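You operate a simulated robot arm through the tools that you are given. There is no shell and no other tool. Be economical: measure what you need, move in short steps, check, and stop when the job is done.

The job below is to be done with a simulated two-armed robot. You get a single attempt, and the scene is never put back.

JOB
Put one of the name cards from the teal table on the silver disc. Take the yellow link on the teal table and put it away on the low open shelf of the cupboard. Take the cartridge carton labelled "pink" from the teal table and leave it on the display counter. Put the blue block marked "1" from the teal table on the display counter and the blue block marked "3" on the middle shelf of the grey cart. Turn the yellow speed dial to 3. Push the bottom counter drawer shut. Take the yellow foam pad and leave it on the yellow sample card. Any order will do. Set down upright: name card, yellow link, cartridge carton.

It is judged by the outcome, as a careful person would: the job done as asked, and still so three seconds after it is handed in. It fails if anything else is knocked over, pushed out of place, dropped, spilled or broken.

ROBOT AND FRAMES
Two 7-joint arms with two-finger parallel grippers on one trunk, on a base that drives. Base frame: it is fixed to the floor where the robot stands at the start and does not move with it; the origin is under the middle of the robot, x ahead of it, y to its left, z up; the surface under the hand at the start is at about z = 0.8. Lengths are in m, angles in degrees, forces in N, time in s.
The left shoulder is at the start at [0.02, 0.138, 1.526], the right one opposite. Places, roughly: blue block [1.25, 0, 0.75]; bottom counter drawer [-0.9, 3.1, 0.4]; cartridge carton [1.25, -0.25, 0.75]; display counter [0.5, 3.3, 0.8]; low open shelf of the cupboard [-3.5, 3.3, 0.9]; middle shelf of the grey cart [2.8, 3.2, 0.5]; name card [0.25, 0, 0.75]; silver disc (12x12x1 cm) [0.2, -0.3, 0.8]; yellow foam pad (6x4x4 cm) [-0.5, 3.2, 0.8]; yellow link (5x2x3 cm) [1.1, -0.2, 0.8]; yellow sample card [-0.5, 3.25, 0.75]; yellow speed dial [1.4, -2.4, 0.9]. Payload 1.57 kg a hand.
The tool frame of a hand sits at the grasp point between the pads (the TCP): z along the fingers, y along the line on which they close. The tips reach 0.03 m beyond it. Largest opening 0.08 m; finger width 0.017, thickness 0.012; the body of the gripper, 0.04 by 0.082 m, starts 0.08 m behind the TCP.
Orientation is that of the tool frame in the base frame, as [roll, pitch, yaw] about the fixed x, y, z axes, in that order (R = Rz(yaw) Ry(pitch) Rx(roll)). With the fingers straight down and closing along the base's y, the tool's x points along the base's -x, its y along +y and its z along -z.

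CONTROLS
- The arms move only by the tool servo_tool. It takes "left_steps", "right_steps" or both (then of equal length, played together; a hand with none holds still); each is a list of rows, each a list of 7 numbers: the shift along the tool's x, y, z in m, then the turn, a rotation vector about the tool's x, y, z in degrees, then the gripper command, from -1 (fully open) to 1 (shut), values between in proportion. In form: [[tx, ty, tz, ax, ay, az, fingers], ...]. A call has 1 to 20 rows; each row shifts and turns the commanded pose from where the row before left it, along the tool's axes as they then stand. Each row takes 0.2 s and may step no farther than 0.05 m and 8.6 degrees from the row before; otherwise, or with a gripper value out of range, the whole call is refused. Where a pose cannot be reached the arm comes as near as it can. A force on the tool above 40 N (or 10 N above the force at the start of the call, whichever is more), or a blocked arm, ends the call early, and 0.2 s more pass. Each finger travels about 0.045 m/s and halts on what it meets, pressing with about 36 N; the grip force reading is that of the motor and also rises with nothing between the fingers. The clock runs only during rows and for 0.2 s after the last one: add rows that do not move to give the fingers time. It gives the time, the measured TCP pose, the force on the tool (base axes), the opening and the grip force at its end, in the units of the frame above (readings bear some noise), with the torque about the TCP (base axes, N m) and any sound that the robot's microphone picked up, and new pictures: "pictures" is both (left out), scene, wrist or none (wrist: the cameras of the hands that moved).
- Cameras (640 x 400 px; columns grow to the right, rows downward): "scene" is now at [0.1557, -0.0215, 1.3691]; the picture's right is [-0.37, -0.93, 0.00], its down [-0.84, 0.34, -0.42] and it looks along [0.39, -0.16, -0.91] (base axes); focal length 251 px, centre (320, 200). "left" rides on the left gripper at [0.072, 0.007, -0.122] in its tool frame; the picture's right is [-0.09, 1.00, 0.00], its down [-0.84, -0.08, -0.54] and it looks along [-0.54, -0.05, 0.84] (tool axes); focal length 238 px, centre (320, 200). "right" rides on the right gripper at [0.072, -0.007, -0.122] in its tool frame; the picture's right is [0.09, 1.00, 0.00], its down [-0.84, 0.08, -0.54] and it looks along [-0.54, 0.05, 0.84] (tool axes); focal length 238 px, centre (320, 200). There is no depth. A picture from a camera that has moved, and an enlarged one, comes with that camera's place and axes in the base frame and with its lens.
- slide_trunk(by): slides the trunk up (or, below 0, down) by that many m; the arms and the scene camera ride with it, the base frame stays. It gives what a move gives, with no picture.
- base_move(legs): drives the robot by 1 to 6 legs, each [ahead, left, turn to the left] in m, m and degrees, along the robot's own axes; the way and the turn of a leg run together, so that a leg with both is an arc; at most 1.5 m and 180 degrees a leg. The arms and the cameras ride along, it lands a little off, and it stops where it bumps. It gives what a move gives, and a new picture of the scene camera.
- turn_head(pan, tilt): turns the head with the scene camera to pan (to the left, within 60 degrees either way) and tilt (down, from -29 to 69), counted from straight ahead of the robot. It gives what a move gives, and a new picture of the scene camera.
- zoom(camera, box): a new picture of the part [left, top, right, bottom] of that camera's present view, enlarged. It takes no simulated time.
- sign_off(): hands the job in; it is judged then, once.

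Go step by step. Nothing tells you exact positions but the pictures and the camera data: compare them with the known pose of the tool, close in by small moves and look again before you grip or let go. The budget is 207 turns and 260 pictures, counting those below and the enlarged ones. Unless the task says otherwise, let go and move clear before handing in, and close with one line.

The tools are called after ">>>" by a JSON object that holds its "op" and its "data". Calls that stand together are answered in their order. servo_tool: Moves the arms, as the interface text tells. Its arguments: {"type":"object","properties":{"left_steps":{"type":"array"},"right_steps":{"type":"array"},"pictures":{"type":"string","enum":["both","scene","wrist","none"]}},"required":[]} The other tools are called the same way: slide_trunk (by) slides the trunk up or down; base_move (legs) drives the base; turn_head (pan, tilt) turns the head that bears the scene camera; zoom (camera, box) takes an enlarged picture of a part of a camera's view; sign_off () hands the job in.

At the start:

```text
time_s: 0.0
left_ee_pos: [0.2382, 0.0332, 1.1524]
left_ee_rot: [-179.9, 0.0, 180.0]
left_wrist_force: [-0.2, 0.0, 0.6]
left_torque: [0.02, 0.01, -0.01]
left_width: 0.0803
left_grasp_force: 0.1
right_ee_pos: [0.2523, -0.1555, 1.1296]
right_ee_rot: [179.9, 0.0, -180.0]
right_wrist_force: [0.1, 0.8, -0.3]
right_torque: [0.01, 0.0, 0.02]
right_width: 0.08
right_grasp_force: 0.1
trunk travel left (down, up): [-0.901, 0.339]
robot x, y, heading: [-0.0035, -0.0021, -0.0]
head pan, tilt: [-21.8, 65.2]
```

scene: 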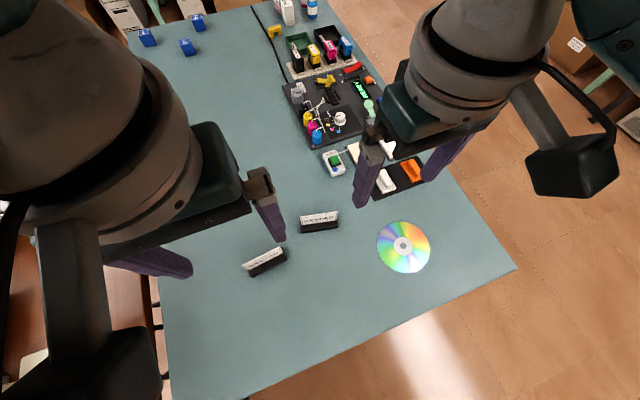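
right: 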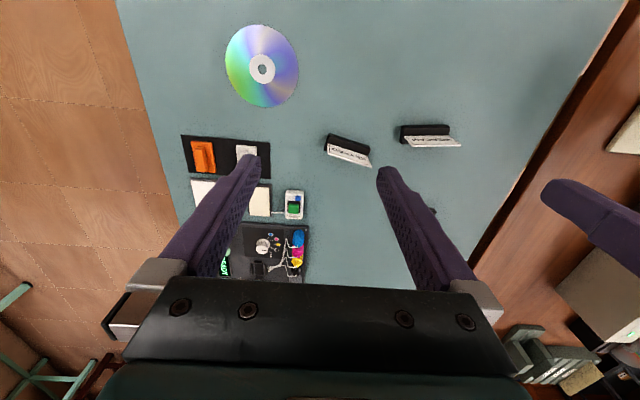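
left: 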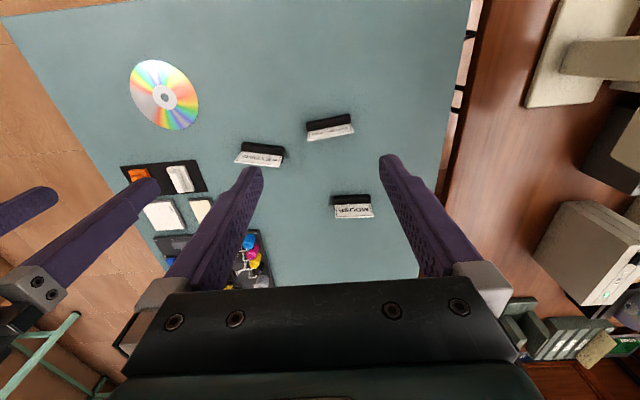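

I see the name cards and the disc ahead on the teal table, with the other items farther along it. I'll take closer looks first.

>>> {"op": "zoom", "data": {"camera": "left", "box": [120, 40, 440, 240]}}

>>> {"op": "turn_head", "data": {"pan": 0, "tilt": 40}}

```text
2.00 times, centred on (280, 140) of left
camera zoom: at [0.1679, 0.0408, 1.2764], right [0.09, 1.0, 0.0], down [0.84, -0.08, 0.54], along [0.54, -0.05, -0.84], focal length 477 px, centre (400, 320)
```

zoom: 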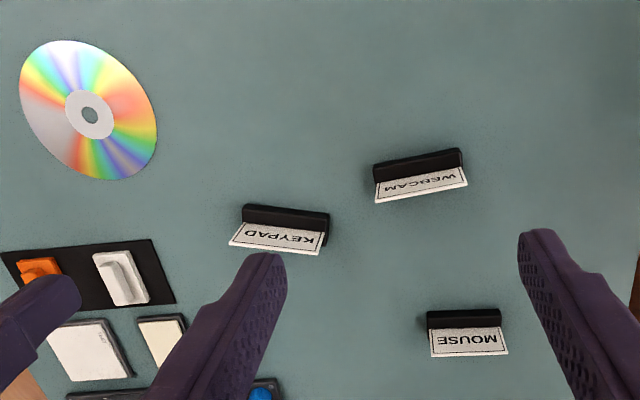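

```text
time_s: 0.9
left_ee_pos: [0.2388, 0.0336, 1.1538]
left_ee_rot: [-179.9, 0.1, 180.0]
left_wrist_force: [-0.5, -0.6, 0.3]
left_torque: [0.03, -0.03, 0.0]
left_width: 0.08
left_grasp_force: 0.1
right_ee_pos: [0.252, -0.1539, 1.1304]
right_ee_rot: [180.0, 0.1, -180.0]
right_wrist_force: [-0.4, -0.3, -0.4]
right_torque: [-0.02, -0.03, -0.02]
right_width: 0.08
right_grasp_force: 0.0
trunk travel left (down, up): [-0.901, 0.339]
robot x, y, heading: [0.0029, -0.0038, -0.1]
head pan, tilt: [0.0, 40.0]
camera scene: at [0.1845, 0.0009, 1.4015], right [0.0, -1.0, 0.0], down [-0.64, 0.0, -0.77], along [0.77, 0.0, -0.64], focal length 251 px, centre (320, 200)
```

scene: 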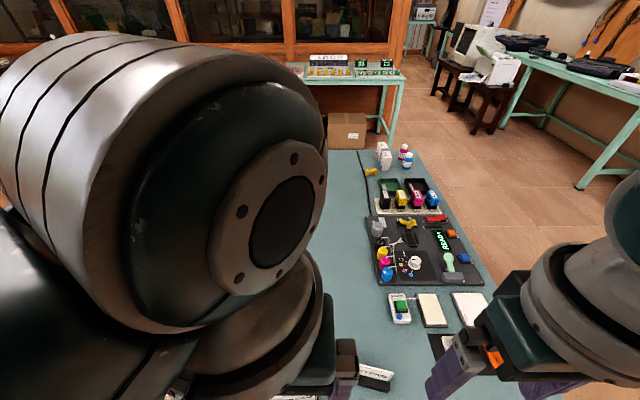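

Table top is about z=0.8; the KEYPAD card is near (0.34,-0.09) and the disc near (0.22,-0.26). I'll lower the trunk for more reach and turn the right hand so it closes along x.

>>> {"op": "slide_trunk", "data": {"by": -0.15}}

>>> {"op": "servo_tool", "data": {"right_steps": [[0, 0, 0, 0, 0, 8.5, -1], [0, 0, 0, 0, 0, 8.5, -1], [0, 0, 0, 0, 0, 8.5, -1], [0, 0, 0, 0, 0, 8.5, -1], [0, 0, 0, 0, 0, 8.5, -1], [0, 0, 0, 0, 0, 8.5, -1], [0, 0, 0, 0, 0, 8.5, -1], [0, 0, 0, 0, 0, 8.5, -1], [0, 0, 0, 0, 0, 8.5, -1], [0, 0, 0, 0, 0, 8.5, -1], [0, 0, 0, 0, 0, 0, -1]], "pictures": "wrist"}}

```text
time_s: 2.6
left_ee_pos: [0.2385, 0.0347, 1.0041]
left_ee_rot: [-179.9, 0.0, 180.0]
left_wrist_force: [-0.8, 1.3, -0.2]
left_torque: [0.01, -0.02, -0.01]
left_width: 0.0802
left_grasp_force: 0.1
right_ee_pos: [0.2516, -0.1552, 0.98]
right_ee_rot: [-179.9, 0.0, -179.9]
right_wrist_force: [0.3, -0.4, 1.3]
right_torque: [-0.01, -0.02, 0.0]
right_width: 0.0802
right_grasp_force: 0.1
trunk travel left (down, up): [-0.751, 0.489]
robot x, y, heading: [-0.002, 0.0014, 0.0]
head pan, tilt: [0.0, 40.0]
```

```text
time_s: 5.2
left_ee_pos: [0.2397, 0.0341, 1.004]
left_ee_rot: [180.0, -0.1, 180.0]
left_wrist_force: [-0.2, -0.4, -0.4]
left_torque: [-0.01, 0.01, 0.03]
left_width: 0.08
left_grasp_force: 0.0
right_ee_pos: [0.251, -0.1904, 0.9776]
right_ee_rot: [-179.5, 5.3, 95.4]
right_wrist_force: [0.2, -0.4, 0.3]
right_torque: [0.01, -0.02, 0.01]
right_width: 0.0798
right_grasp_force: 0.2
trunk travel left (down, up): [-0.751, 0.489]
robot x, y, heading: [-0.003, 0.0003, -0.2]
head pan, tilt: [0.0, 40.0]
stopped in row 11 (right hand): the arm was blocked; the commanded pose is now the measured one
camera right: at [0.237, -0.1091, 1.0924], right [0.98, 0.18, -0.02], down [0.16, -0.77, 0.62], along [0.1, -0.61, -0.79], focal length 238 px, centre (320, 200)
```

right: 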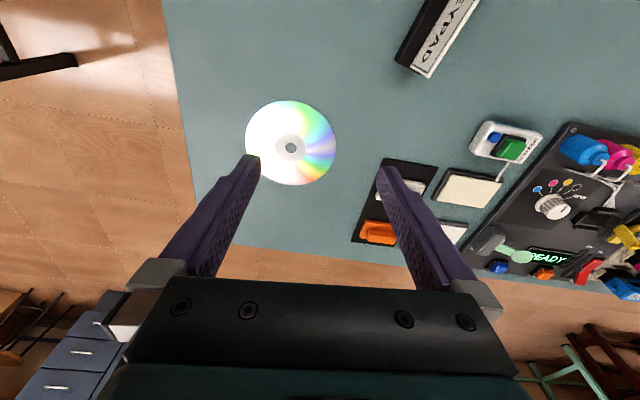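

The wrist hits its limit at yaw ≈95 this way. I'll try turning the other way to see the range.

>>> {"op": "servo_tool", "data": {"right_steps": [[0, 0, 0, 0, 0, -8.5, -1], [0, 0, 0, 0, 0, -8.5, -1], [0, 0, 0, 0, 0, -8.5, -1], [0, 0, 0, 0, 0, -8.5, -1], [0, 0, 0, 0, 0, -8.5, -1], [0, 0, 0, 0, 0, -8.5, -1], [0, 0, 0, 0, 0, -8.5, -1], [0, 0, 0, 0, 0, -8.5, -1], [0, 0, 0, 0, 0, -8.5, -1], [0, 0, 0, 0, 0, -8.5, -1], [0, 0, 0, 0, 0, -8.5, -1], [0, 0, 0, 0, 0, -8.5, -1], [0, 0, 0, 0, 0, -8.5, -1], [0, 0, 0, 0, 0, -8.5, -1], [0, 0, 0, 0, 0, -8.5, -1], [0, 0, 0, 0, 0, -8.5, -1], [0, 0, 0, 0, 0, -8.5, -1], [0, 0, 0, 0, 0, -8.5, -1], [0, 0, 0, 0, 0, -8.5, -1], [0, 0, 0, 0, 0, -8.5, -1]], "pictures": "wrist"}}

```text
time_s: 9.4
left_ee_pos: [0.2397, 0.0352, 1.0033]
left_ee_rot: [-180.0, 0.0, -180.0]
left_wrist_force: [0.8, -0.4, -0.4]
left_torque: [0.02, 0.0, -0.01]
left_width: 0.0796
left_grasp_force: 0.1
right_ee_pos: [0.2515, -0.1848, 0.9782]
right_ee_rot: [-179.7, -4.6, -94.5]
right_wrist_force: [-0.6, 0.1, -0.1]
right_torque: [-0.01, -0.05, -0.04]
right_width: 0.0801
right_grasp_force: 0.2
trunk travel left (down, up): [-0.751, 0.489]
robot x, y, heading: [0.0002, 0.0032, 0.0]
head pan, tilt: [0.0, 40.0]
camera right: at [0.251, -0.2482, 1.1051], right [-1.0, -0.01, 0.0], down [-0.01, 0.88, 0.47], along [-0.01, 0.47, -0.88], focal length 238 px, centre (320, 200)
```

right: 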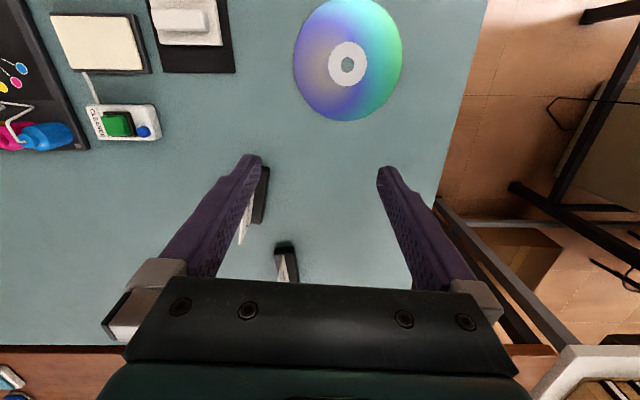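

That direction works. Next I'll level the tool, bring it above the KEYPAD card and move the left hand aside.

>>> {"op": "servo_tool", "data": {"right_steps": [[0, 0, 0, 0, -4.6, 0, -1], [0, 0, 0, 0, 0, -2, -1], [-0.048, -0.038, 0, 0, 0, 0, -1], [-0.048, -0.038, 0, 0, 0, 0, -1], [0, 0, 0, 0, 0, 0, -1]], "left_steps": [[0, 0.04, 0, 0, 0, 0, -1], [0, 0.03, 0, 0, 0, 0, -1], [0, 0, 0, 0, 0, 0, -1], [0, 0, 0, 0, 0, 0, -1], [0, 0, 0, 0, 0, 0, -1]]}}

```text
refused: row 3 steps farther than a row can; nothing moved
```

>>> {"op": "servo_tool", "data": {"right_steps": [[0, 0, 0, 0, -4.6, 0, -1], [-0.032, -0.025, 0, 0, 0, -2, -1], [-0.032, -0.026, 0, 0, 0, 0, -1], [-0.032, -0.026, 0, 0, 0, 0, -1], [0, 0, 0, 0, 0, 0, -1]], "left_steps": [[0, 0.04, 0, 0, 0, 0, -1], [0, 0.03, 0, 0, 0, 0, -1], [0, 0, 0, 0, 0, 0, -1], [0, 0, 0, 0, 0, 0, -1], [0, 0, 0, 0, 0, 0, -1]]}}

```text
time_s: 10.6
left_ee_pos: [0.2403, 0.1042, 1.003]
left_ee_rot: [180.0, 0.1, 179.9]
left_wrist_force: [-0.1, 0.8, 1.6]
left_torque: [-0.01, -0.02, 0.03]
left_width: 0.0804
left_grasp_force: 0.0
right_ee_pos: [0.3335, -0.0916, 0.9768]
right_ee_rot: [-179.5, -0.1, -92.6]
right_wrist_force: [-0.7, 1.1, -1.0]
right_torque: [-0.03, -0.02, 0.01]
right_width: 0.0802
right_grasp_force: 0.0
trunk travel left (down, up): [-0.751, 0.489]
robot x, y, heading: [-0.0036, -0.001, 0.1]
head pan, tilt: [0.0, 40.0]
camera scene: at [0.1846, 0.001, 1.2516], right [0.0, -1.0, 0.0], down [-0.64, 0.0, -0.77], along [0.77, 0.0, -0.64], focal length 251 px, centre (320, 200)
camera right: at [0.3354, -0.1643, 1.0998], right [-1.0, -0.05, -0.01], down [-0.04, 0.84, 0.54], along [-0.02, 0.54, -0.84], focal length 238 px, centre (320, 200)
camera left: at [0.1688, 0.1107, 1.125], right [0.09, 1.0, 0.0], down [0.84, -0.08, 0.54], along [0.54, -0.05, -0.84], focal length 238 px, centre (320, 200)
```

scene: 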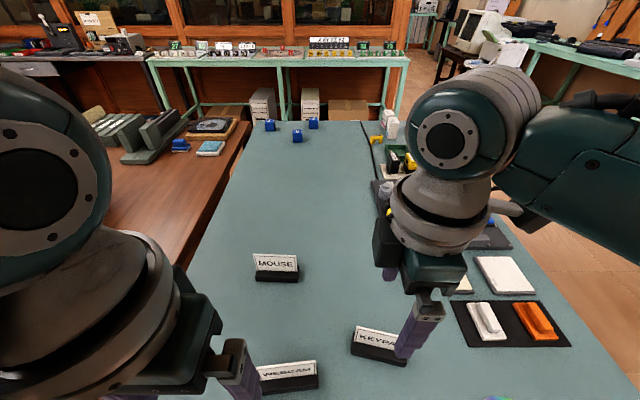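
right: 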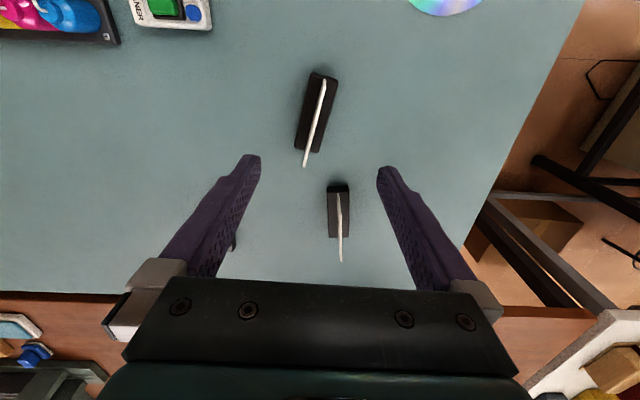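
left: 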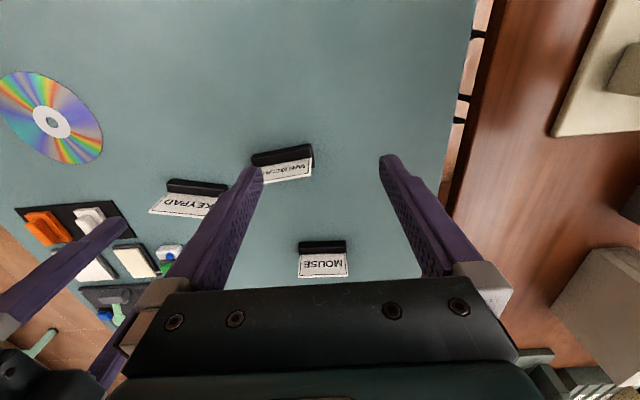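

The card's axis is about 12° off y, centred near (0.339,-0.094). I'll turn to match and descend part way.

>>> {"op": "servo_tool", "data": {"right_steps": [[0.003, -0.006, 0, 0, 0, 5, -1], [0, 0, 0.03, 0, 0, 4.4, -1], [0, 0, 0.04, 0, 0, 0, -1], [0, 0, 0.03, 0, 0, 0, -1], [0, 0, 0.0, 0, 0, 0, -1]], "pictures": "wrist"}}

```text
time_s: 11.8
left_ee_pos: [0.2404, 0.1029, 1.0025]
left_ee_rot: [-179.9, 0.0, -180.0]
left_wrist_force: [0.0, 0.7, -0.2]
left_torque: [-0.02, 0.02, 0.0]
left_width: 0.0802
left_grasp_force: 0.0
right_ee_pos: [0.3392, -0.0945, 0.8759]
right_ee_rot: [-179.7, 0.1, -101.9]
right_wrist_force: [0.0, -0.7, -0.3]
right_torque: [0.03, 0.01, -0.04]
right_width: 0.0799
right_grasp_force: 0.0
trunk travel left (down, up): [-0.751, 0.489]
robot x, y, heading: [-0.0002, -0.0019, 0.1]
head pan, tilt: [0.0, 40.0]
camera right: at [0.3293, -0.1674, 0.9986], right [-0.99, 0.12, -0.01], down [0.09, 0.83, 0.54], along [0.07, 0.54, -0.84], focal length 238 px, centre (320, 200)
```

right: 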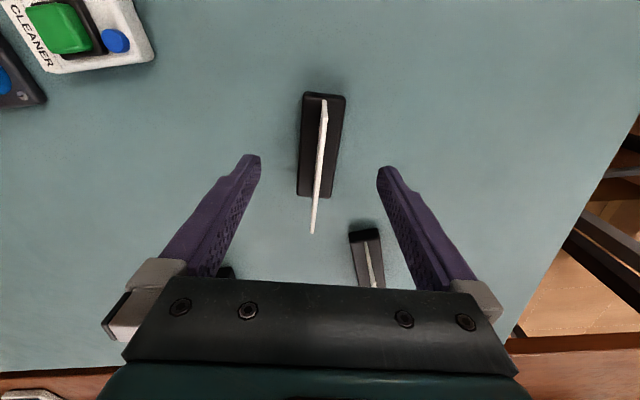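

>>> {"op": "servo_tool", "data": {"right_steps": [[0, 0, 0.02, 0, 0, 0, -1], [0, 0, 0.02, 0, 0, 0, -1], [0, 0, 0.0, 0, 0, 0, -1]], "pictures": "both"}}

>>> {"op": "zoom", "data": {"camera": "scene", "box": [320, 280, 480, 380]}}

```text
time_s: 12.6
left_ee_pos: [0.2411, 0.1027, 1.0024]
left_ee_rot: [-180.0, 0.0, 180.0]
left_wrist_force: [0.0, -0.4, 0.5]
left_torque: [0.01, -0.01, -0.01]
left_width: 0.0801
left_grasp_force: 0.0
right_ee_pos: [0.3318, -0.0965, 0.8402]
right_ee_rot: [-179.5, 0.3, -102.0]
right_wrist_force: [0.6, -0.3, 0.1]
right_torque: [-0.02, -0.03, 0.0]
right_width: 0.0799
right_grasp_force: 0.0
right hand out of reach, approached as far as the arm can: row 2
trunk travel left (down, up): [-0.751, 0.489]
robot x, y, heading: [-0.0007, -0.0002, -0.1]
head pan, tilt: [0.0, 40.0]
camera scene: at [0.1846, 0.001, 1.2516], right [0.0, -1.0, 0.0], down [-0.64, 0.0, -0.77], along [0.77, 0.0, -0.64], focal length 251 px, centre (320, 200)
camera right: at [0.3225, -0.169, 0.9629], right [-0.99, 0.12, -0.01], down [0.09, 0.83, 0.54], along [0.07, 0.54, -0.84], focal length 238 px, centre (320, 200)
```

scene: 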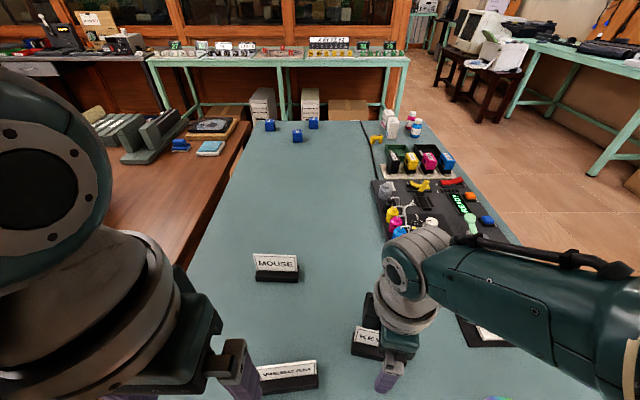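
right: 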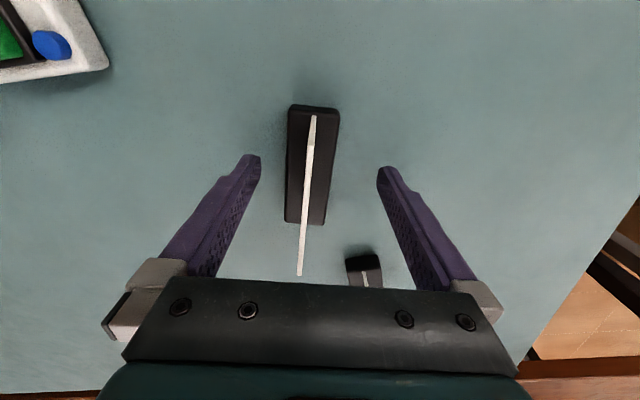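

```text
4.00 times, centred on (400, 330) of scene
camera zoom: at [0.1846, 0.001, 1.2516], right [0.0, -1.0, 0.0], down [-0.64, 0.0, -0.77], along [0.77, 0.0, -0.64], focal length 1005 px, centre (0, -320)
```

zoom: 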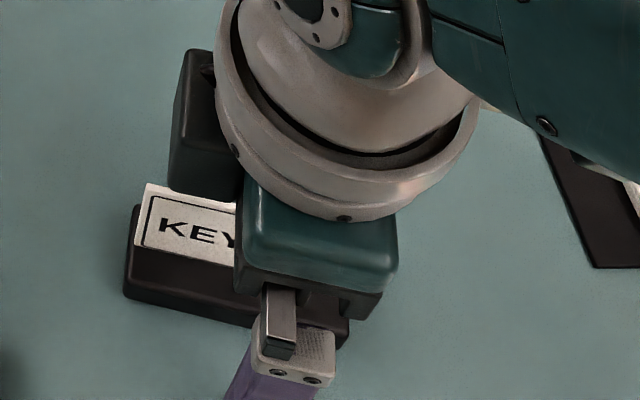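

The hand is short of reach by a bit. I'll lift it, lower the trunk a further 0.12 m and come down again.

>>> {"op": "servo_tool", "data": {"right_steps": [[0, 0, -0.05, 0, 0, 0, -1], [0, 0, -0.05, 0, 0, 0, -1], [0, 0, -0.04, 0, 0, 0, -1], [0, 0, 0, 0, 0, 0, -1]], "left_steps": [[0, 0, -0.04, 0, 0, 0, -1], [0, 0, -0.04, 0, 0, 0, -1], [0, 0, -0.04, 0, 0, 0, -1], [0, 0, 0, 0, 0, 0, -1]], "pictures": "none"}}

>>> {"op": "slide_trunk", "data": {"by": -0.12}}

```text
time_s: 13.3
left_ee_pos: [0.2375, 0.1523, 1.0093]
left_ee_rot: [171.6, -0.1, 179.0]
left_wrist_force: [0.7, -0.4, -0.4]
left_torque: [0.0, -0.02, 0.0]
left_width: 0.0798
left_grasp_force: 0.0
left hand out of reach, approached as far as the arm can: row 1, 2, 3
right_ee_pos: [0.3308, -0.0963, 0.9397]
right_ee_rot: [-179.8, -0.2, -102.1]
right_wrist_force: [-0.5, -0.2, 0.4]
right_torque: [-0.02, -0.01, 0.04]
right_width: 0.0799
right_grasp_force: 0.0
trunk travel left (down, up): [-0.751, 0.489]
robot x, y, heading: [0.0012, 0.0004, -0.1]
head pan, tilt: [0.0, 40.0]
stopped in row 3 (left hand): the arm was blocked; the commanded pose is now the measured one
```

```text
time_s: 14.6
left_ee_pos: [0.238, 0.1532, 0.8949]
left_ee_rot: [171.4, -0.1, 178.9]
left_wrist_force: [-0.4, 0.6, -0.3]
left_torque: [-0.03, 0.01, 0.01]
left_width: 0.08
left_grasp_force: 0.0
right_ee_pos: [0.3316, -0.0974, 0.8306]
right_ee_rot: [-180.0, -0.2, -102.1]
right_wrist_force: [-3.0, -3.3, 9.1]
right_torque: [0.03, 0.52, 0.18]
right_width: 0.0801
right_grasp_force: 0.0
trunk travel left (down, up): [-0.637, 0.603]
robot x, y, heading: [-0.0014, 0.0032, -0.1]
head pan, tilt: [0.0, 40.0]
stopped: the force on the tool passed its limit at 74 N (the readings are from after the stop); the commanded pose is now the measured one
```

The right fingertips touched the table (top ≈0.80). I'll check that nothing moved.

>>> {"op": "servo_tool", "data": {"right_steps": [[0, 0, -0.008, 0, 0, 0, -1], [0, 0, 0, 0, 0, 0, -1]]}}

```text
time_s: 15.2
left_ee_pos: [0.2375, 0.1532, 0.8961]
left_ee_rot: [171.6, -0.1, 178.8]
left_wrist_force: [-0.5, 0.2, -0.3]
left_torque: [0.01, 0.0, -0.01]
left_width: 0.0799
left_grasp_force: 0.0
right_ee_pos: [0.3316, -0.0959, 0.838]
right_ee_rot: [180.0, 0.0, -102.1]
right_wrist_force: [-0.9, -0.5, 0.0]
right_torque: [-0.01, 0.02, -0.02]
right_width: 0.0799
right_grasp_force: 0.1
trunk travel left (down, up): [-0.637, 0.603]
robot x, y, heading: [0.0037, -0.001, -0.2]
head pan, tilt: [0.0, 40.0]
camera scene: at [0.1845, 0.0011, 1.1376], right [0.0, -1.0, 0.0], down [-0.64, 0.0, -0.77], along [0.77, 0.0, -0.64], focal length 251 px, centre (320, 200)
camera right: at [0.3226, -0.1694, 0.9598], right [-0.99, 0.12, 0.0], down [0.1, 0.83, 0.54], along [0.07, 0.54, -0.84], focal length 238 px, centre (320, 200)
```

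scene: 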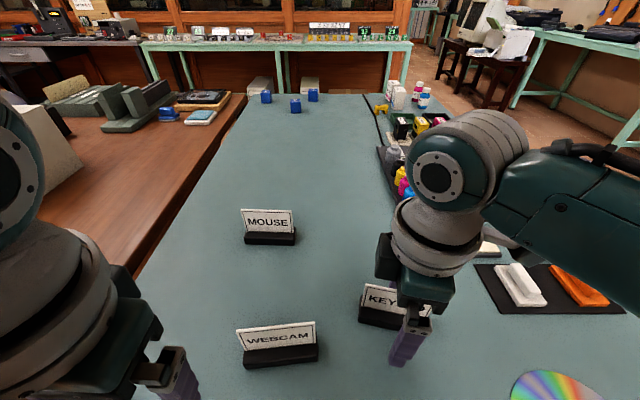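
right: 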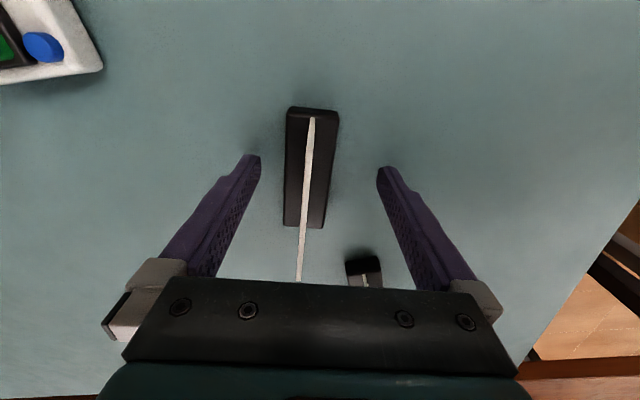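

Nothing was disturbed. I'll centre on the card and close.

>>> {"op": "servo_tool", "data": {"right_steps": [[0, -0.007, 0.003, 0, 0, 1, -1], [0, 0, 0, 0, 0, 0, 1], [0, 0, 0, 0, 0, 0, 1], [0, 0, 0, 0, 0, 0, 1], [0, 0, 0, 0, 0, 0, 1], [0, 0, 0, 0, 0, 0, 1]], "pictures": "none"}}

>>> {"op": "servo_tool", "data": {"right_steps": [[0, 0, -0.03, 0, 0, 0, 1], [0, 0, -0.03, 0, 0, 0, 1], [0, 0, 0, 0, 0, 0, 1]], "pictures": "wrist"}}

```text
time_s: 16.6
left_ee_pos: [0.2366, 0.153, 0.8951]
left_ee_rot: [171.6, -0.1, 178.8]
left_wrist_force: [-0.3, 0.5, 0.1]
left_torque: [-0.01, 0.01, -0.02]
left_width: 0.0797
left_grasp_force: 0.1
right_ee_pos: [0.3384, -0.0981, 0.836]
right_ee_rot: [-179.8, 0.0, -103.1]
right_wrist_force: [0.0, 0.5, 0.6]
right_torque: [-0.01, -0.01, 0.0]
right_width: 0.031
right_grasp_force: 33.6
trunk travel left (down, up): [-0.637, 0.603]
robot x, y, heading: [0.0063, 0.0002, -0.0]
head pan, tilt: [0.0, 40.0]
```

```text
time_s: 17.4
left_ee_pos: [0.2373, 0.1525, 0.8947]
left_ee_rot: [171.7, -0.1, 178.9]
left_wrist_force: [-0.4, -0.1, -0.3]
left_torque: [-0.04, -0.02, 0.02]
left_width: 0.0801
left_grasp_force: 0.0
right_ee_pos: [0.3372, -0.0975, 0.8974]
right_ee_rot: [-180.0, -0.1, -103.1]
right_wrist_force: [0.4, -0.3, 0.4]
right_torque: [0.06, 0.01, 0.0]
right_width: 0.0308
right_grasp_force: 35.8
trunk travel left (down, up): [-0.637, 0.603]
robot x, y, heading: [-0.0042, 0.0019, -0.1]
head pan, tilt: [0.0, 40.0]
camera right: at [0.3272, -0.1705, 1.0183], right [-0.99, 0.14, 0.0], down [0.11, 0.83, 0.54], along [0.07, 0.54, -0.84], focal length 238 px, centre (320, 200)
```

right: 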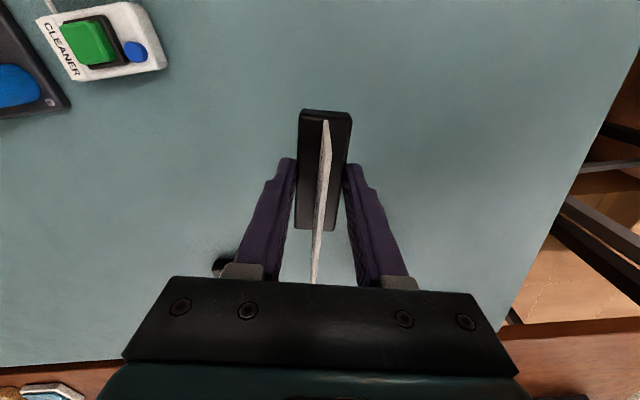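

Card gripped. Carrying it over the disc.

>>> {"op": "servo_tool", "data": {"right_steps": [[0.0364, 0.0156, 0, 0, 0, 0, 1], [0.0364, 0.0156, 0, 0, 0, 0, 1], [0.0364, 0.0156, 0, 0, 0, 0, 1], [0.0364, 0.0156, 0, 0, 0, 0, 1], [0.0364, 0.0156, 0, 0, 0, 0, 1], [0, 0, 0, 0, 0, 0, 1]], "pictures": "both"}}

```text
time_s: 18.8
left_ee_pos: [0.2368, 0.1528, 0.8954]
left_ee_rot: [171.7, -0.1, 178.9]
left_wrist_force: [-0.3, -0.3, -0.3]
left_torque: [0.0, -0.01, -0.01]
left_width: 0.08
left_grasp_force: 0.1
right_ee_pos: [0.2211, -0.2549, 0.8935]
right_ee_rot: [-179.9, 0.1, -103.1]
right_wrist_force: [0.1, 0.2, -1.0]
right_torque: [0.01, -0.04, -0.02]
right_width: 0.0306
right_grasp_force: 36.2
trunk travel left (down, up): [-0.637, 0.603]
robot x, y, heading: [-0.0013, -0.0003, 0.3]
head pan, tilt: [0.0, 40.0]
camera scene: at [0.1845, 0.0011, 1.1377], right [0.0, -1.0, 0.0], down [-0.64, 0.0, -0.77], along [0.77, 0.0, -0.64], focal length 251 px, centre (320, 200)
camera right: at [0.2098, -0.3285, 1.0155], right [-0.99, 0.14, 0.0], down [0.11, 0.83, 0.54], along [0.07, 0.54, -0.84], focal length 238 px, centre (320, 200)
```

scene: 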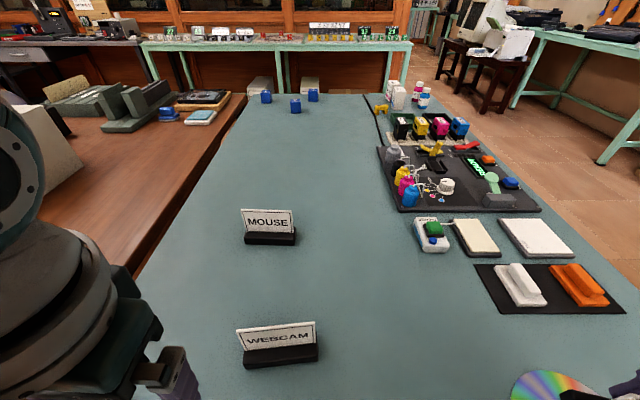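
right: 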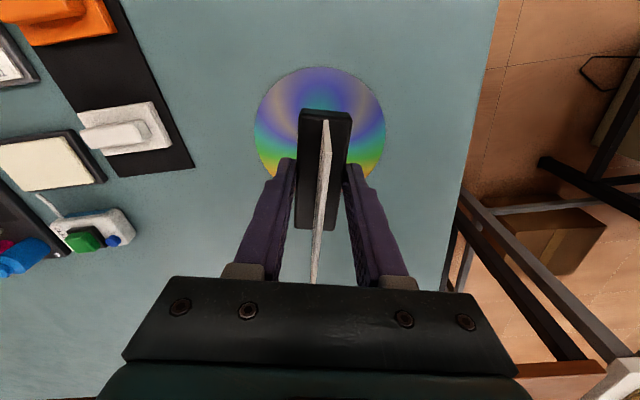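

Centred, apart from about 1 cm. I'll shift and lower gently until contact.

>>> {"op": "servo_tool", "data": {"right_steps": [[0.011, 0, 0.02, 0, 0, 0, 1], [0, 0, 0.025, 0, 0, 0, 1], [0, 0, 0.003, 0, 0, 0, 1], [0, 0, 0.003, 0, 0, 0, 1], [0, 0, 0.0, 0, 0, 0, 1]], "pictures": "wrist"}}

```text
time_s: 20.0
left_ee_pos: [0.2372, 0.152, 0.8956]
left_ee_rot: [171.6, -0.1, 178.9]
left_wrist_force: [-0.8, -0.4, 0.4]
left_torque: [0.02, 0.0, -0.01]
left_width: 0.08
left_grasp_force: 0.0
right_ee_pos: [0.2181, -0.2696, 0.8444]
right_ee_rot: [-179.9, 0.1, -103.0]
right_wrist_force: [0.1, 0.5, -1.0]
right_torque: [0.01, 0.0, 0.02]
right_width: 0.0308
right_grasp_force: 36.1
trunk travel left (down, up): [-0.637, 0.603]
robot x, y, heading: [-0.0011, 0.0023, 0.0]
head pan, tilt: [0.0, 40.0]
camera right: at [0.2083, -0.3412, 0.966], right [-0.99, 0.14, 0.0], down [0.11, 0.83, 0.54], along [0.07, 0.54, -0.84], focal length 238 px, centre (320, 200)
```

right: 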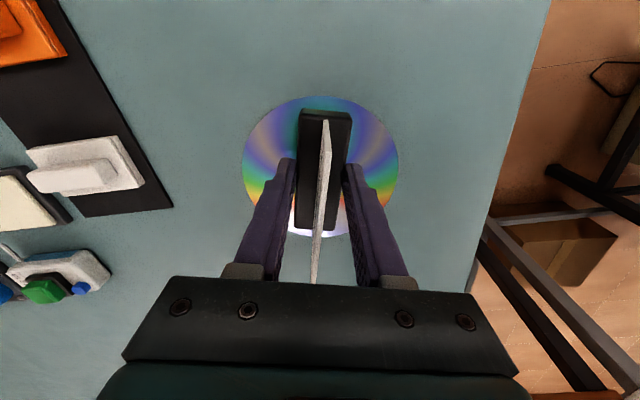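

>>> {"op": "servo_tool", "data": {"right_steps": [[0, 0, 0.002, 0, 0, 0, 1], [0, 0, 0.002, 0, 0, 0, 1], [0, 0, 0.002, 0, 0, 0, 1], [0, 0, 0, 0, 0, 0, 1]], "pictures": "none"}}

```text
time_s: 21.0
left_ee_pos: [0.2374, 0.1523, 0.8952]
left_ee_rot: [171.6, -0.2, 178.9]
left_wrist_force: [0.3, 0.6, 0.4]
left_torque: [0.0, 0.01, -0.01]
left_width: 0.08
left_grasp_force: 0.0
right_ee_pos: [0.2175, -0.2689, 0.8393]
right_ee_rot: [-180.0, 0.0, -103.1]
right_wrist_force: [-0.8, -0.3, 5.8]
right_torque: [0.08, 0.08, -0.03]
right_width: 0.0308
right_grasp_force: 35.6
trunk travel left (down, up): [-0.637, 0.603]
robot x, y, heading: [-0.0006, 0.0027, -0.0]
head pan, tilt: [0.0, 40.0]
```

Contact (≈6 N). Opening and lifting clear.

>>> {"op": "servo_tool", "data": {"right_steps": [[0, 0, 0, 0, 0, 0, 0], [0, 0, 0, 0, 0, 0, -0.5], [0, 0, 0, 0, 0, 0, -1], [0, 0, 0, 0, 0, 0, -1], [0, 0, -0.03, 0, 0, 0, -1], [0, 0, -0.05, 0, 0, 0, -1], [0, 0, -0.05, 0, 0, 0, -1], [0, 0, 0, 0, 0, 0, -1]], "pictures": "both"}}

```text
time_s: 22.8
left_ee_pos: [0.2375, 0.1526, 0.8948]
left_ee_rot: [171.7, -0.2, 178.9]
left_wrist_force: [-0.2, 0.3, -0.6]
left_torque: [-0.02, -0.02, 0.0]
left_width: 0.0798
left_grasp_force: 0.1
right_ee_pos: [0.2167, -0.2671, 0.9688]
right_ee_rot: [180.0, 0.0, -103.2]
right_wrist_force: [0.3, 0.0, -0.7]
right_torque: [0.0, -0.01, 0.0]
right_width: 0.0799
right_grasp_force: 0.0
trunk travel left (down, up): [-0.637, 0.603]
robot x, y, heading: [-0.0029, -0.001, -0.2]
head pan, tilt: [0.0, 40.0]
camera scene: at [0.1845, 0.001, 1.1377], right [0.0, -1.0, 0.0], down [-0.64, 0.0, -0.77], along [0.77, 0.0, -0.64], focal length 251 px, centre (320, 200)
camera right: at [0.2066, -0.3402, 1.0912], right [-0.99, 0.14, 0.0], down [0.11, 0.83, 0.54], along [0.07, 0.54, -0.84], focal length 238 px, centre (320, 200)
```

scene: 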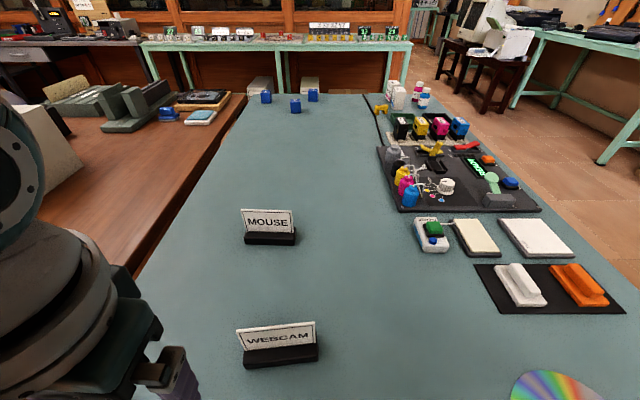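
right: 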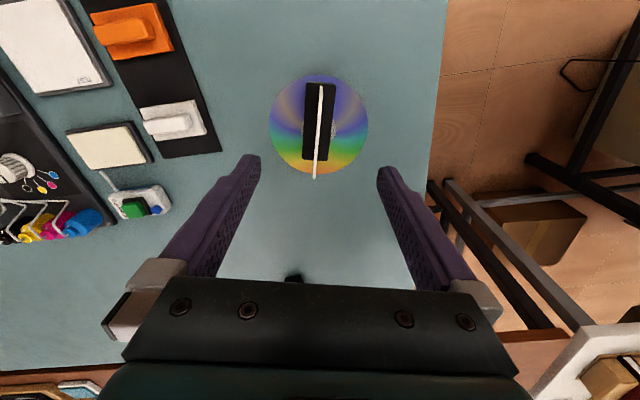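

The name card stands on the disc. Next I'll raise the trunk and look to the right to plan the drive around the table.

>>> {"op": "slide_trunk", "data": {"by": 0.2}}

>>> {"op": "turn_head", "data": {"pan": -45, "tilt": 30}}

>>> {"op": "turn_head", "data": {"pan": 0, "tilt": 20}}

```text
time_s: 25.0
left_ee_pos: [0.2359, 0.1523, 1.0947]
left_ee_rot: [171.6, -0.2, 178.9]
left_wrist_force: [0.9, -0.1, 0.1]
left_torque: [-0.02, -0.03, 0.05]
left_width: 0.08
left_grasp_force: 0.1
right_ee_pos: [0.2167, -0.2683, 1.1674]
right_ee_rot: [180.0, 0.0, -103.0]
right_wrist_force: [1.7, 0.3, 0.1]
right_torque: [0.0, 0.03, -0.01]
right_width: 0.08
right_grasp_force: 0.0
trunk travel left (down, up): [-0.837, 0.403]
robot x, y, heading: [-0.0009, -0.0034, -0.1]
head pan, tilt: [0.0, 40.0]
```

```text
time_s: 26.1
left_ee_pos: [0.2376, 0.1516, 1.0948]
left_ee_rot: [171.5, -0.1, 178.9]
left_wrist_force: [0.1, 0.5, 0.1]
left_torque: [-0.03, 0.02, 0.01]
left_width: 0.0801
left_grasp_force: 0.0
right_ee_pos: [0.2172, -0.2686, 1.1699]
right_ee_rot: [180.0, 0.1, -103.1]
right_wrist_force: [-0.2, 0.0, -0.4]
right_torque: [0.0, -0.01, -0.04]
right_width: 0.0801
right_grasp_force: 0.0
trunk travel left (down, up): [-0.837, 0.403]
robot x, y, heading: [-0.0015, -0.0045, 0.1]
head pan, tilt: [-45.0, 30.0]
camera scene: at [0.1635, -0.0629, 1.353], right [-0.71, -0.71, 0.0], down [-0.35, 0.35, -0.87], along [0.61, -0.61, -0.5], focal length 251 px, centre (320, 200)
```

scene: 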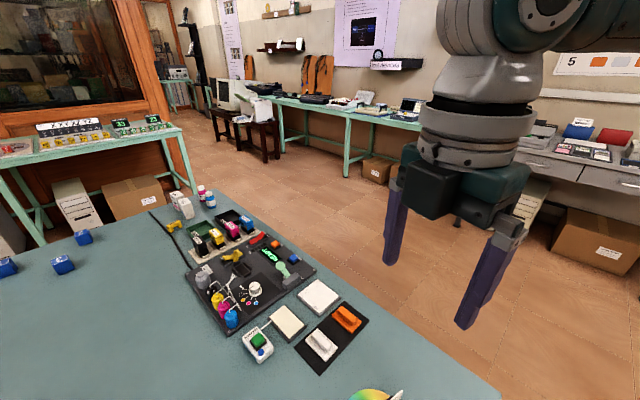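

```text
time_s: 27.2
left_ee_pos: [0.2377, 0.1541, 1.096]
left_ee_rot: [171.5, -0.1, 178.9]
left_wrist_force: [0.3, 0.1, -0.9]
left_torque: [0.0, -0.04, -0.01]
left_width: 0.0802
left_grasp_force: 0.0
right_ee_pos: [0.2174, -0.2678, 1.1689]
right_ee_rot: [180.0, 0.0, -103.1]
right_wrist_force: [0.5, 0.7, -0.8]
right_torque: [0.01, 0.03, 0.01]
right_width: 0.0799
right_grasp_force: 0.1
trunk travel left (down, up): [-0.837, 0.403]
robot x, y, heading: [0.0034, -0.0029, 0.3]
head pan, tilt: [0.0, 20.0]
camera scene: at [0.1926, 0.001, 1.3691], right [0.0, -1.0, 0.0], down [-0.34, 0.0, -0.94], along [0.94, 0.0, -0.34], focal length 251 px, centre (320, 200)
```

scene: 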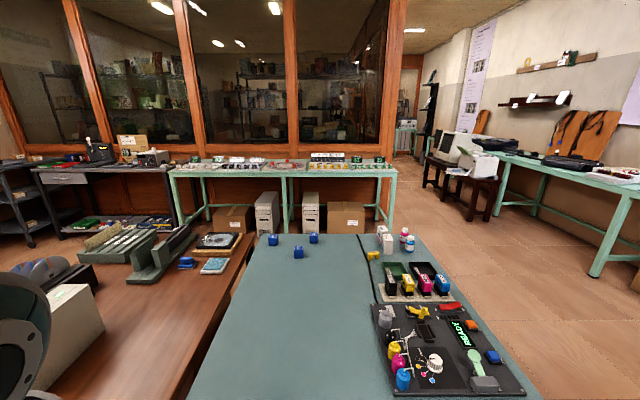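

The far end of the table (x≈1.3) has the blocks, link and cartons, and the dial is on the right-hand bench. I'll back off and drive right into the open aisle, going to the dial first.

>>> {"op": "base_move", "data": {"legs": [[-0.35, 0, 0], [0, -1.1, 0]]}}

>>> {"op": "turn_head", "data": {"pan": -40, "tilt": 20}}

```text
time_s: 34.8
left_ee_pos: [-0.1024, -0.9536, 1.0951]
left_ee_rot: [171.7, 0.0, 179.9]
left_wrist_force: [-0.1, 0.3, 0.7]
left_torque: [-0.02, -0.04, 0.01]
left_width: 0.0801
left_grasp_force: 0.2
right_ee_pos: [-0.1164, -1.3744, 1.1686]
right_ee_rot: [-180.0, -0.1, -102.1]
right_wrist_force: [0.9, 0.7, 0.1]
right_torque: [0.0, 0.03, -0.02]
right_width: 0.0799
right_grasp_force: 0.1
trunk travel left (down, up): [-0.837, 0.403]
robot x, y, heading: [-0.3361, -1.1107, 0.9]
head pan, tilt: [0.0, 20.0]
camera scene: at [-0.1448, -1.1062, 1.3691], right [0.02, -1.0, 0.0], down [-0.34, -0.01, -0.94], along [0.94, 0.02, -0.34], focal length 251 px, centre (320, 200)
```

scene: 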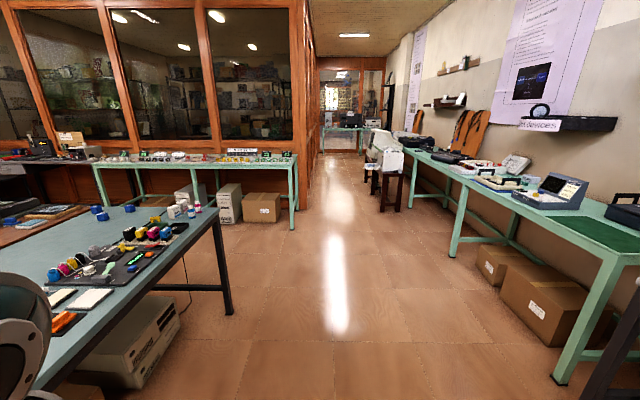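

```text
time_s: 35.8
left_ee_pos: [-0.1032, -0.9536, 1.0951]
left_ee_rot: [171.4, -0.1, 179.9]
left_wrist_force: [0.0, 0.0, 0.2]
left_torque: [-0.02, -0.04, 0.04]
left_width: 0.08
left_grasp_force: 0.0
right_ee_pos: [-0.1156, -1.3749, 1.1689]
right_ee_rot: [180.0, 0.0, -102.2]
right_wrist_force: [0.1, 0.1, -0.1]
right_torque: [0.0, 0.0, -0.01]
right_width: 0.0802
right_grasp_force: 0.0
trunk travel left (down, up): [-0.837, 0.403]
robot x, y, heading: [-0.3377, -1.1094, 0.8]
head pan, tilt: [-40.0, 20.0]
camera scene: at [-0.1655, -1.1664, 1.3691], right [-0.63, -0.78, 0.0], down [-0.27, 0.22, -0.94], along [0.73, -0.59, -0.34], focal length 251 px, centre (320, 200)
```

scene: 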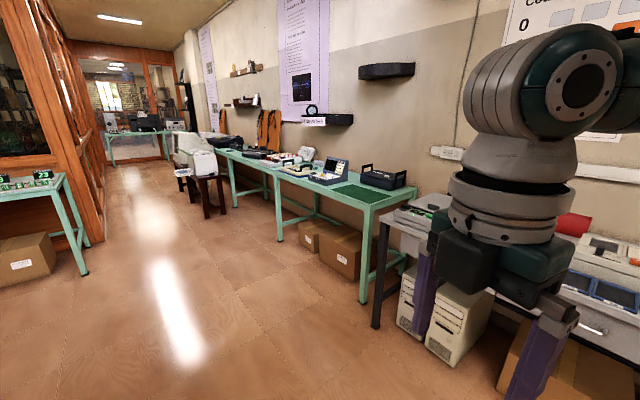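

>>> {"op": "zoom", "data": {"camera": "scene", "box": [260, 130, 420, 230]}}

>>> {"op": "base_move", "data": {"legs": [[1.4, -0.3, 0], [0.3, -0.2, 0], [0, 0, -90]]}}

>>> {"op": "turn_head", "data": {"pan": 0, "tilt": 40}}

```text
4.00 times, centred on (340, 180) of scene
camera zoom: at [-0.1655, -1.1664, 1.3691], right [-0.63, -0.78, 0.0], down [-0.27, 0.22, -0.94], along [0.73, -0.59, -0.34], focal length 1005 px, centre (240, 280)
```

zoom: 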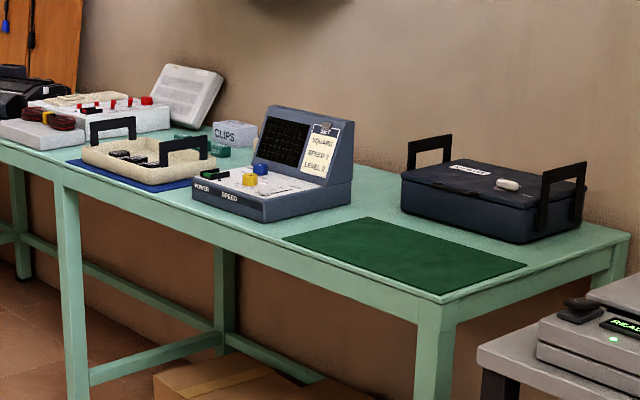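

```text
time_s: 48.9
left_ee_pos: [1.5493, -1.8011, 1.0954]
left_ee_rot: [171.4, -0.1, 88.8]
left_wrist_force: [0.3, -1.1, 0.4]
left_torque: [0.02, 0.05, 0.01]
left_width: 0.08
left_grasp_force: 0.1
right_ee_pos: [1.1305, -1.7825, 1.1687]
right_ee_rot: [179.9, 0.1, 166.8]
right_wrist_force: [-1.0, -0.2, 0.0]
right_torque: [-0.01, -0.04, 0.0]
right_width: 0.0803
right_grasp_force: 0.2
trunk travel left (down, up): [-0.837, 0.403]
robot x, y, heading: [1.392, -1.5647, -90.1]
head pan, tilt: [-40.0, 20.0]
camera scene: at [1.3372, -1.7342, 1.3691], right [-0.76, 0.64, 0.0], down [0.22, 0.26, -0.94], along [-0.61, -0.72, -0.34], focal length 251 px, centre (320, 200)
```

scene: 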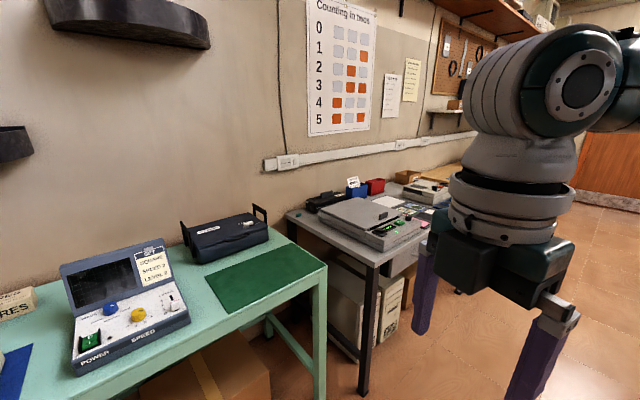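

```text
time_s: 49.9
left_ee_pos: [1.5508, -1.8026, 1.0952]
left_ee_rot: [171.6, -0.1, 88.8]
left_wrist_force: [-0.4, 1.1, -0.1]
left_torque: [0.03, -0.03, 0.02]
left_width: 0.0799
left_grasp_force: 0.0
right_ee_pos: [1.1303, -1.7805, 1.17]
right_ee_rot: [-180.0, -0.1, 166.8]
right_wrist_force: [0.6, 0.1, 0.3]
right_torque: [-0.01, -0.01, -0.02]
right_width: 0.0801
right_grasp_force: 0.1
trunk travel left (down, up): [-0.837, 0.403]
robot x, y, heading: [1.3957, -1.5649, -90.0]
head pan, tilt: [0.0, 40.0]
camera scene: at [1.397, -1.748, 1.3377], right [-1.0, 0.0, 0.0], down [0.0, 0.64, -0.77], along [0.0, -0.77, -0.64], focal length 251 px, centre (320, 200)
```

scene: 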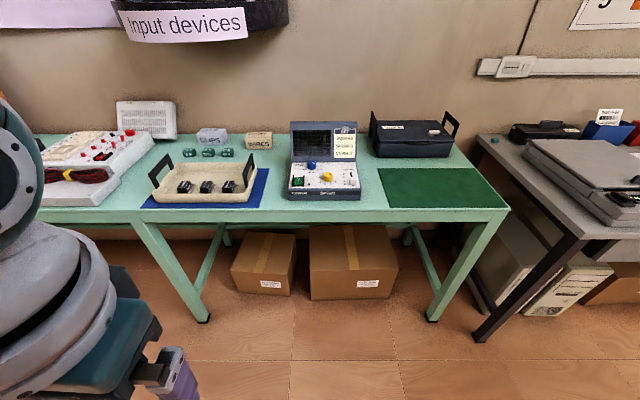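

The dial sits on the blue trainer near (1.37,-2.41). I'll move closer to the bench and look at the scale.

>>> {"op": "base_move", "data": {"legs": [[0.45, 0.08, 0]]}}

>>> {"op": "turn_head", "data": {"pan": -15, "tilt": 60}}

>>> {"op": "zoom", "data": {"camera": "scene", "box": [200, 80, 440, 230]}}

```text
time_s: 52.7
left_ee_pos: [1.6284, -2.2464, 1.095]
left_ee_rot: [171.5, -0.2, 88.6]
left_wrist_force: [0.5, -0.2, 0.7]
left_torque: [0.01, 0.01, -0.01]
left_width: 0.0801
left_grasp_force: 0.1
right_ee_pos: [1.2077, -2.2259, 1.1685]
right_ee_rot: [179.9, 0.0, 166.7]
right_wrist_force: [-0.1, -0.1, 0.0]
right_torque: [0.03, -0.02, -0.01]
right_width: 0.0803
right_grasp_force: 0.1
trunk travel left (down, up): [-0.837, 0.403]
robot x, y, heading: [1.4783, -2.0104, -90.4]
head pan, tilt: [0.0, 40.0]
camera scene: at [1.4755, -2.1927, 1.3377], right [-1.0, 0.0, 0.0], down [0.0, 0.64, -0.77], along [0.0, -0.77, -0.64], focal length 251 px, centre (320, 200)
```

scene: 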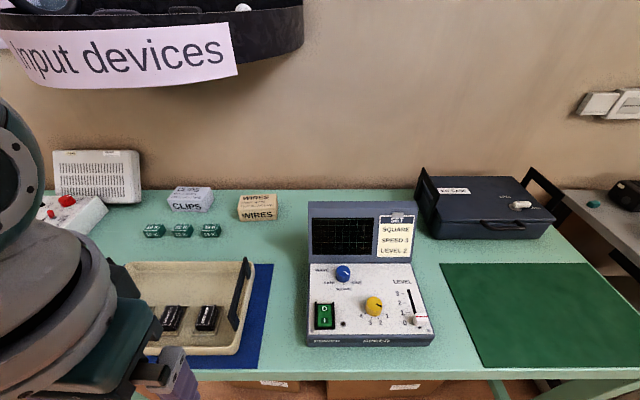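

```text
time_s: 53.5
left_ee_pos: [1.6298, -2.2474, 1.0944]
left_ee_rot: [171.4, -0.1, 88.6]
left_wrist_force: [-0.1, 0.1, 0.4]
left_torque: [0.0, 0.03, 0.01]
left_width: 0.08
left_grasp_force: 0.1
right_ee_pos: [1.2082, -2.2251, 1.1688]
right_ee_rot: [-179.9, 0.0, 166.6]
right_wrist_force: [-0.5, 0.2, -0.1]
right_torque: [-0.01, 0.01, 0.03]
right_width: 0.0801
right_grasp_force: 0.1
trunk travel left (down, up): [-0.837, 0.403]
robot x, y, heading: [1.4783, -2.0126, -90.4]
head pan, tilt: [-15.0, 60.0]
camera scene: at [1.4583, -2.1721, 1.311], right [-0.97, 0.26, 0.0], down [0.23, 0.84, -0.5], along [-0.13, -0.48, -0.87], focal length 251 px, centre (320, 200)
```

scene: 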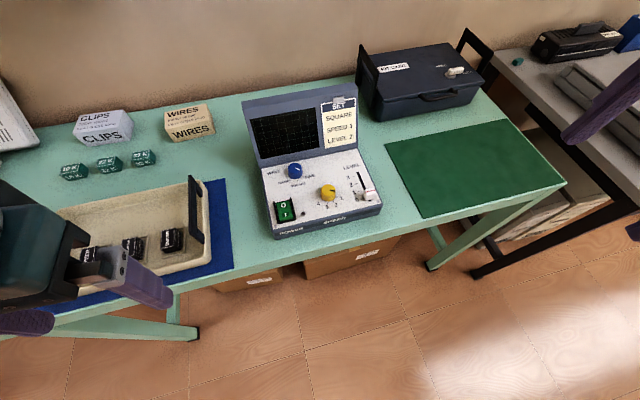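

```text
2.67 times, centred on (320, 155) of scene
camera zoom: at [1.4583, -2.1721, 1.311], right [-0.97, 0.26, 0.0], down [0.23, 0.84, -0.5], along [-0.13, -0.48, -0.87], focal length 670 px, centre (320, 320)
```

zoom: 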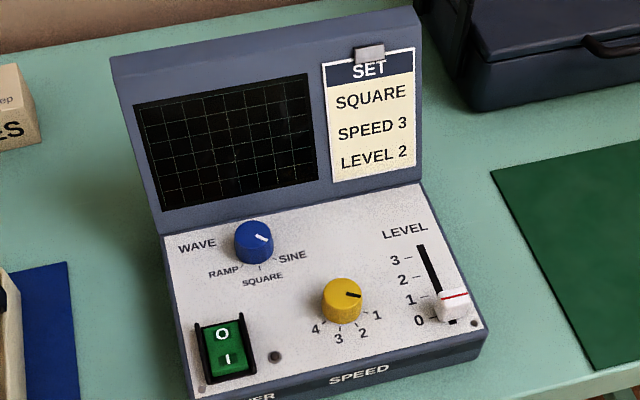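

>>> {"op": "zoom", "data": {"camera": "scene", "box": [304, 175, 352, 215]}}

```text
10.00 times, centred on (328, 195) of scene
camera zoom: at [1.4583, -2.1721, 1.311], right [-0.97, 0.26, 0.0], down [0.23, 0.84, -0.5], along [-0.13, -0.48, -0.87], focal length 2512 px, centre (240, 250)
```

zoom: 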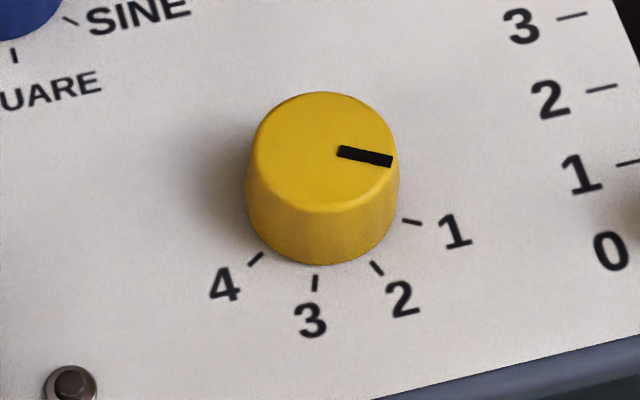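

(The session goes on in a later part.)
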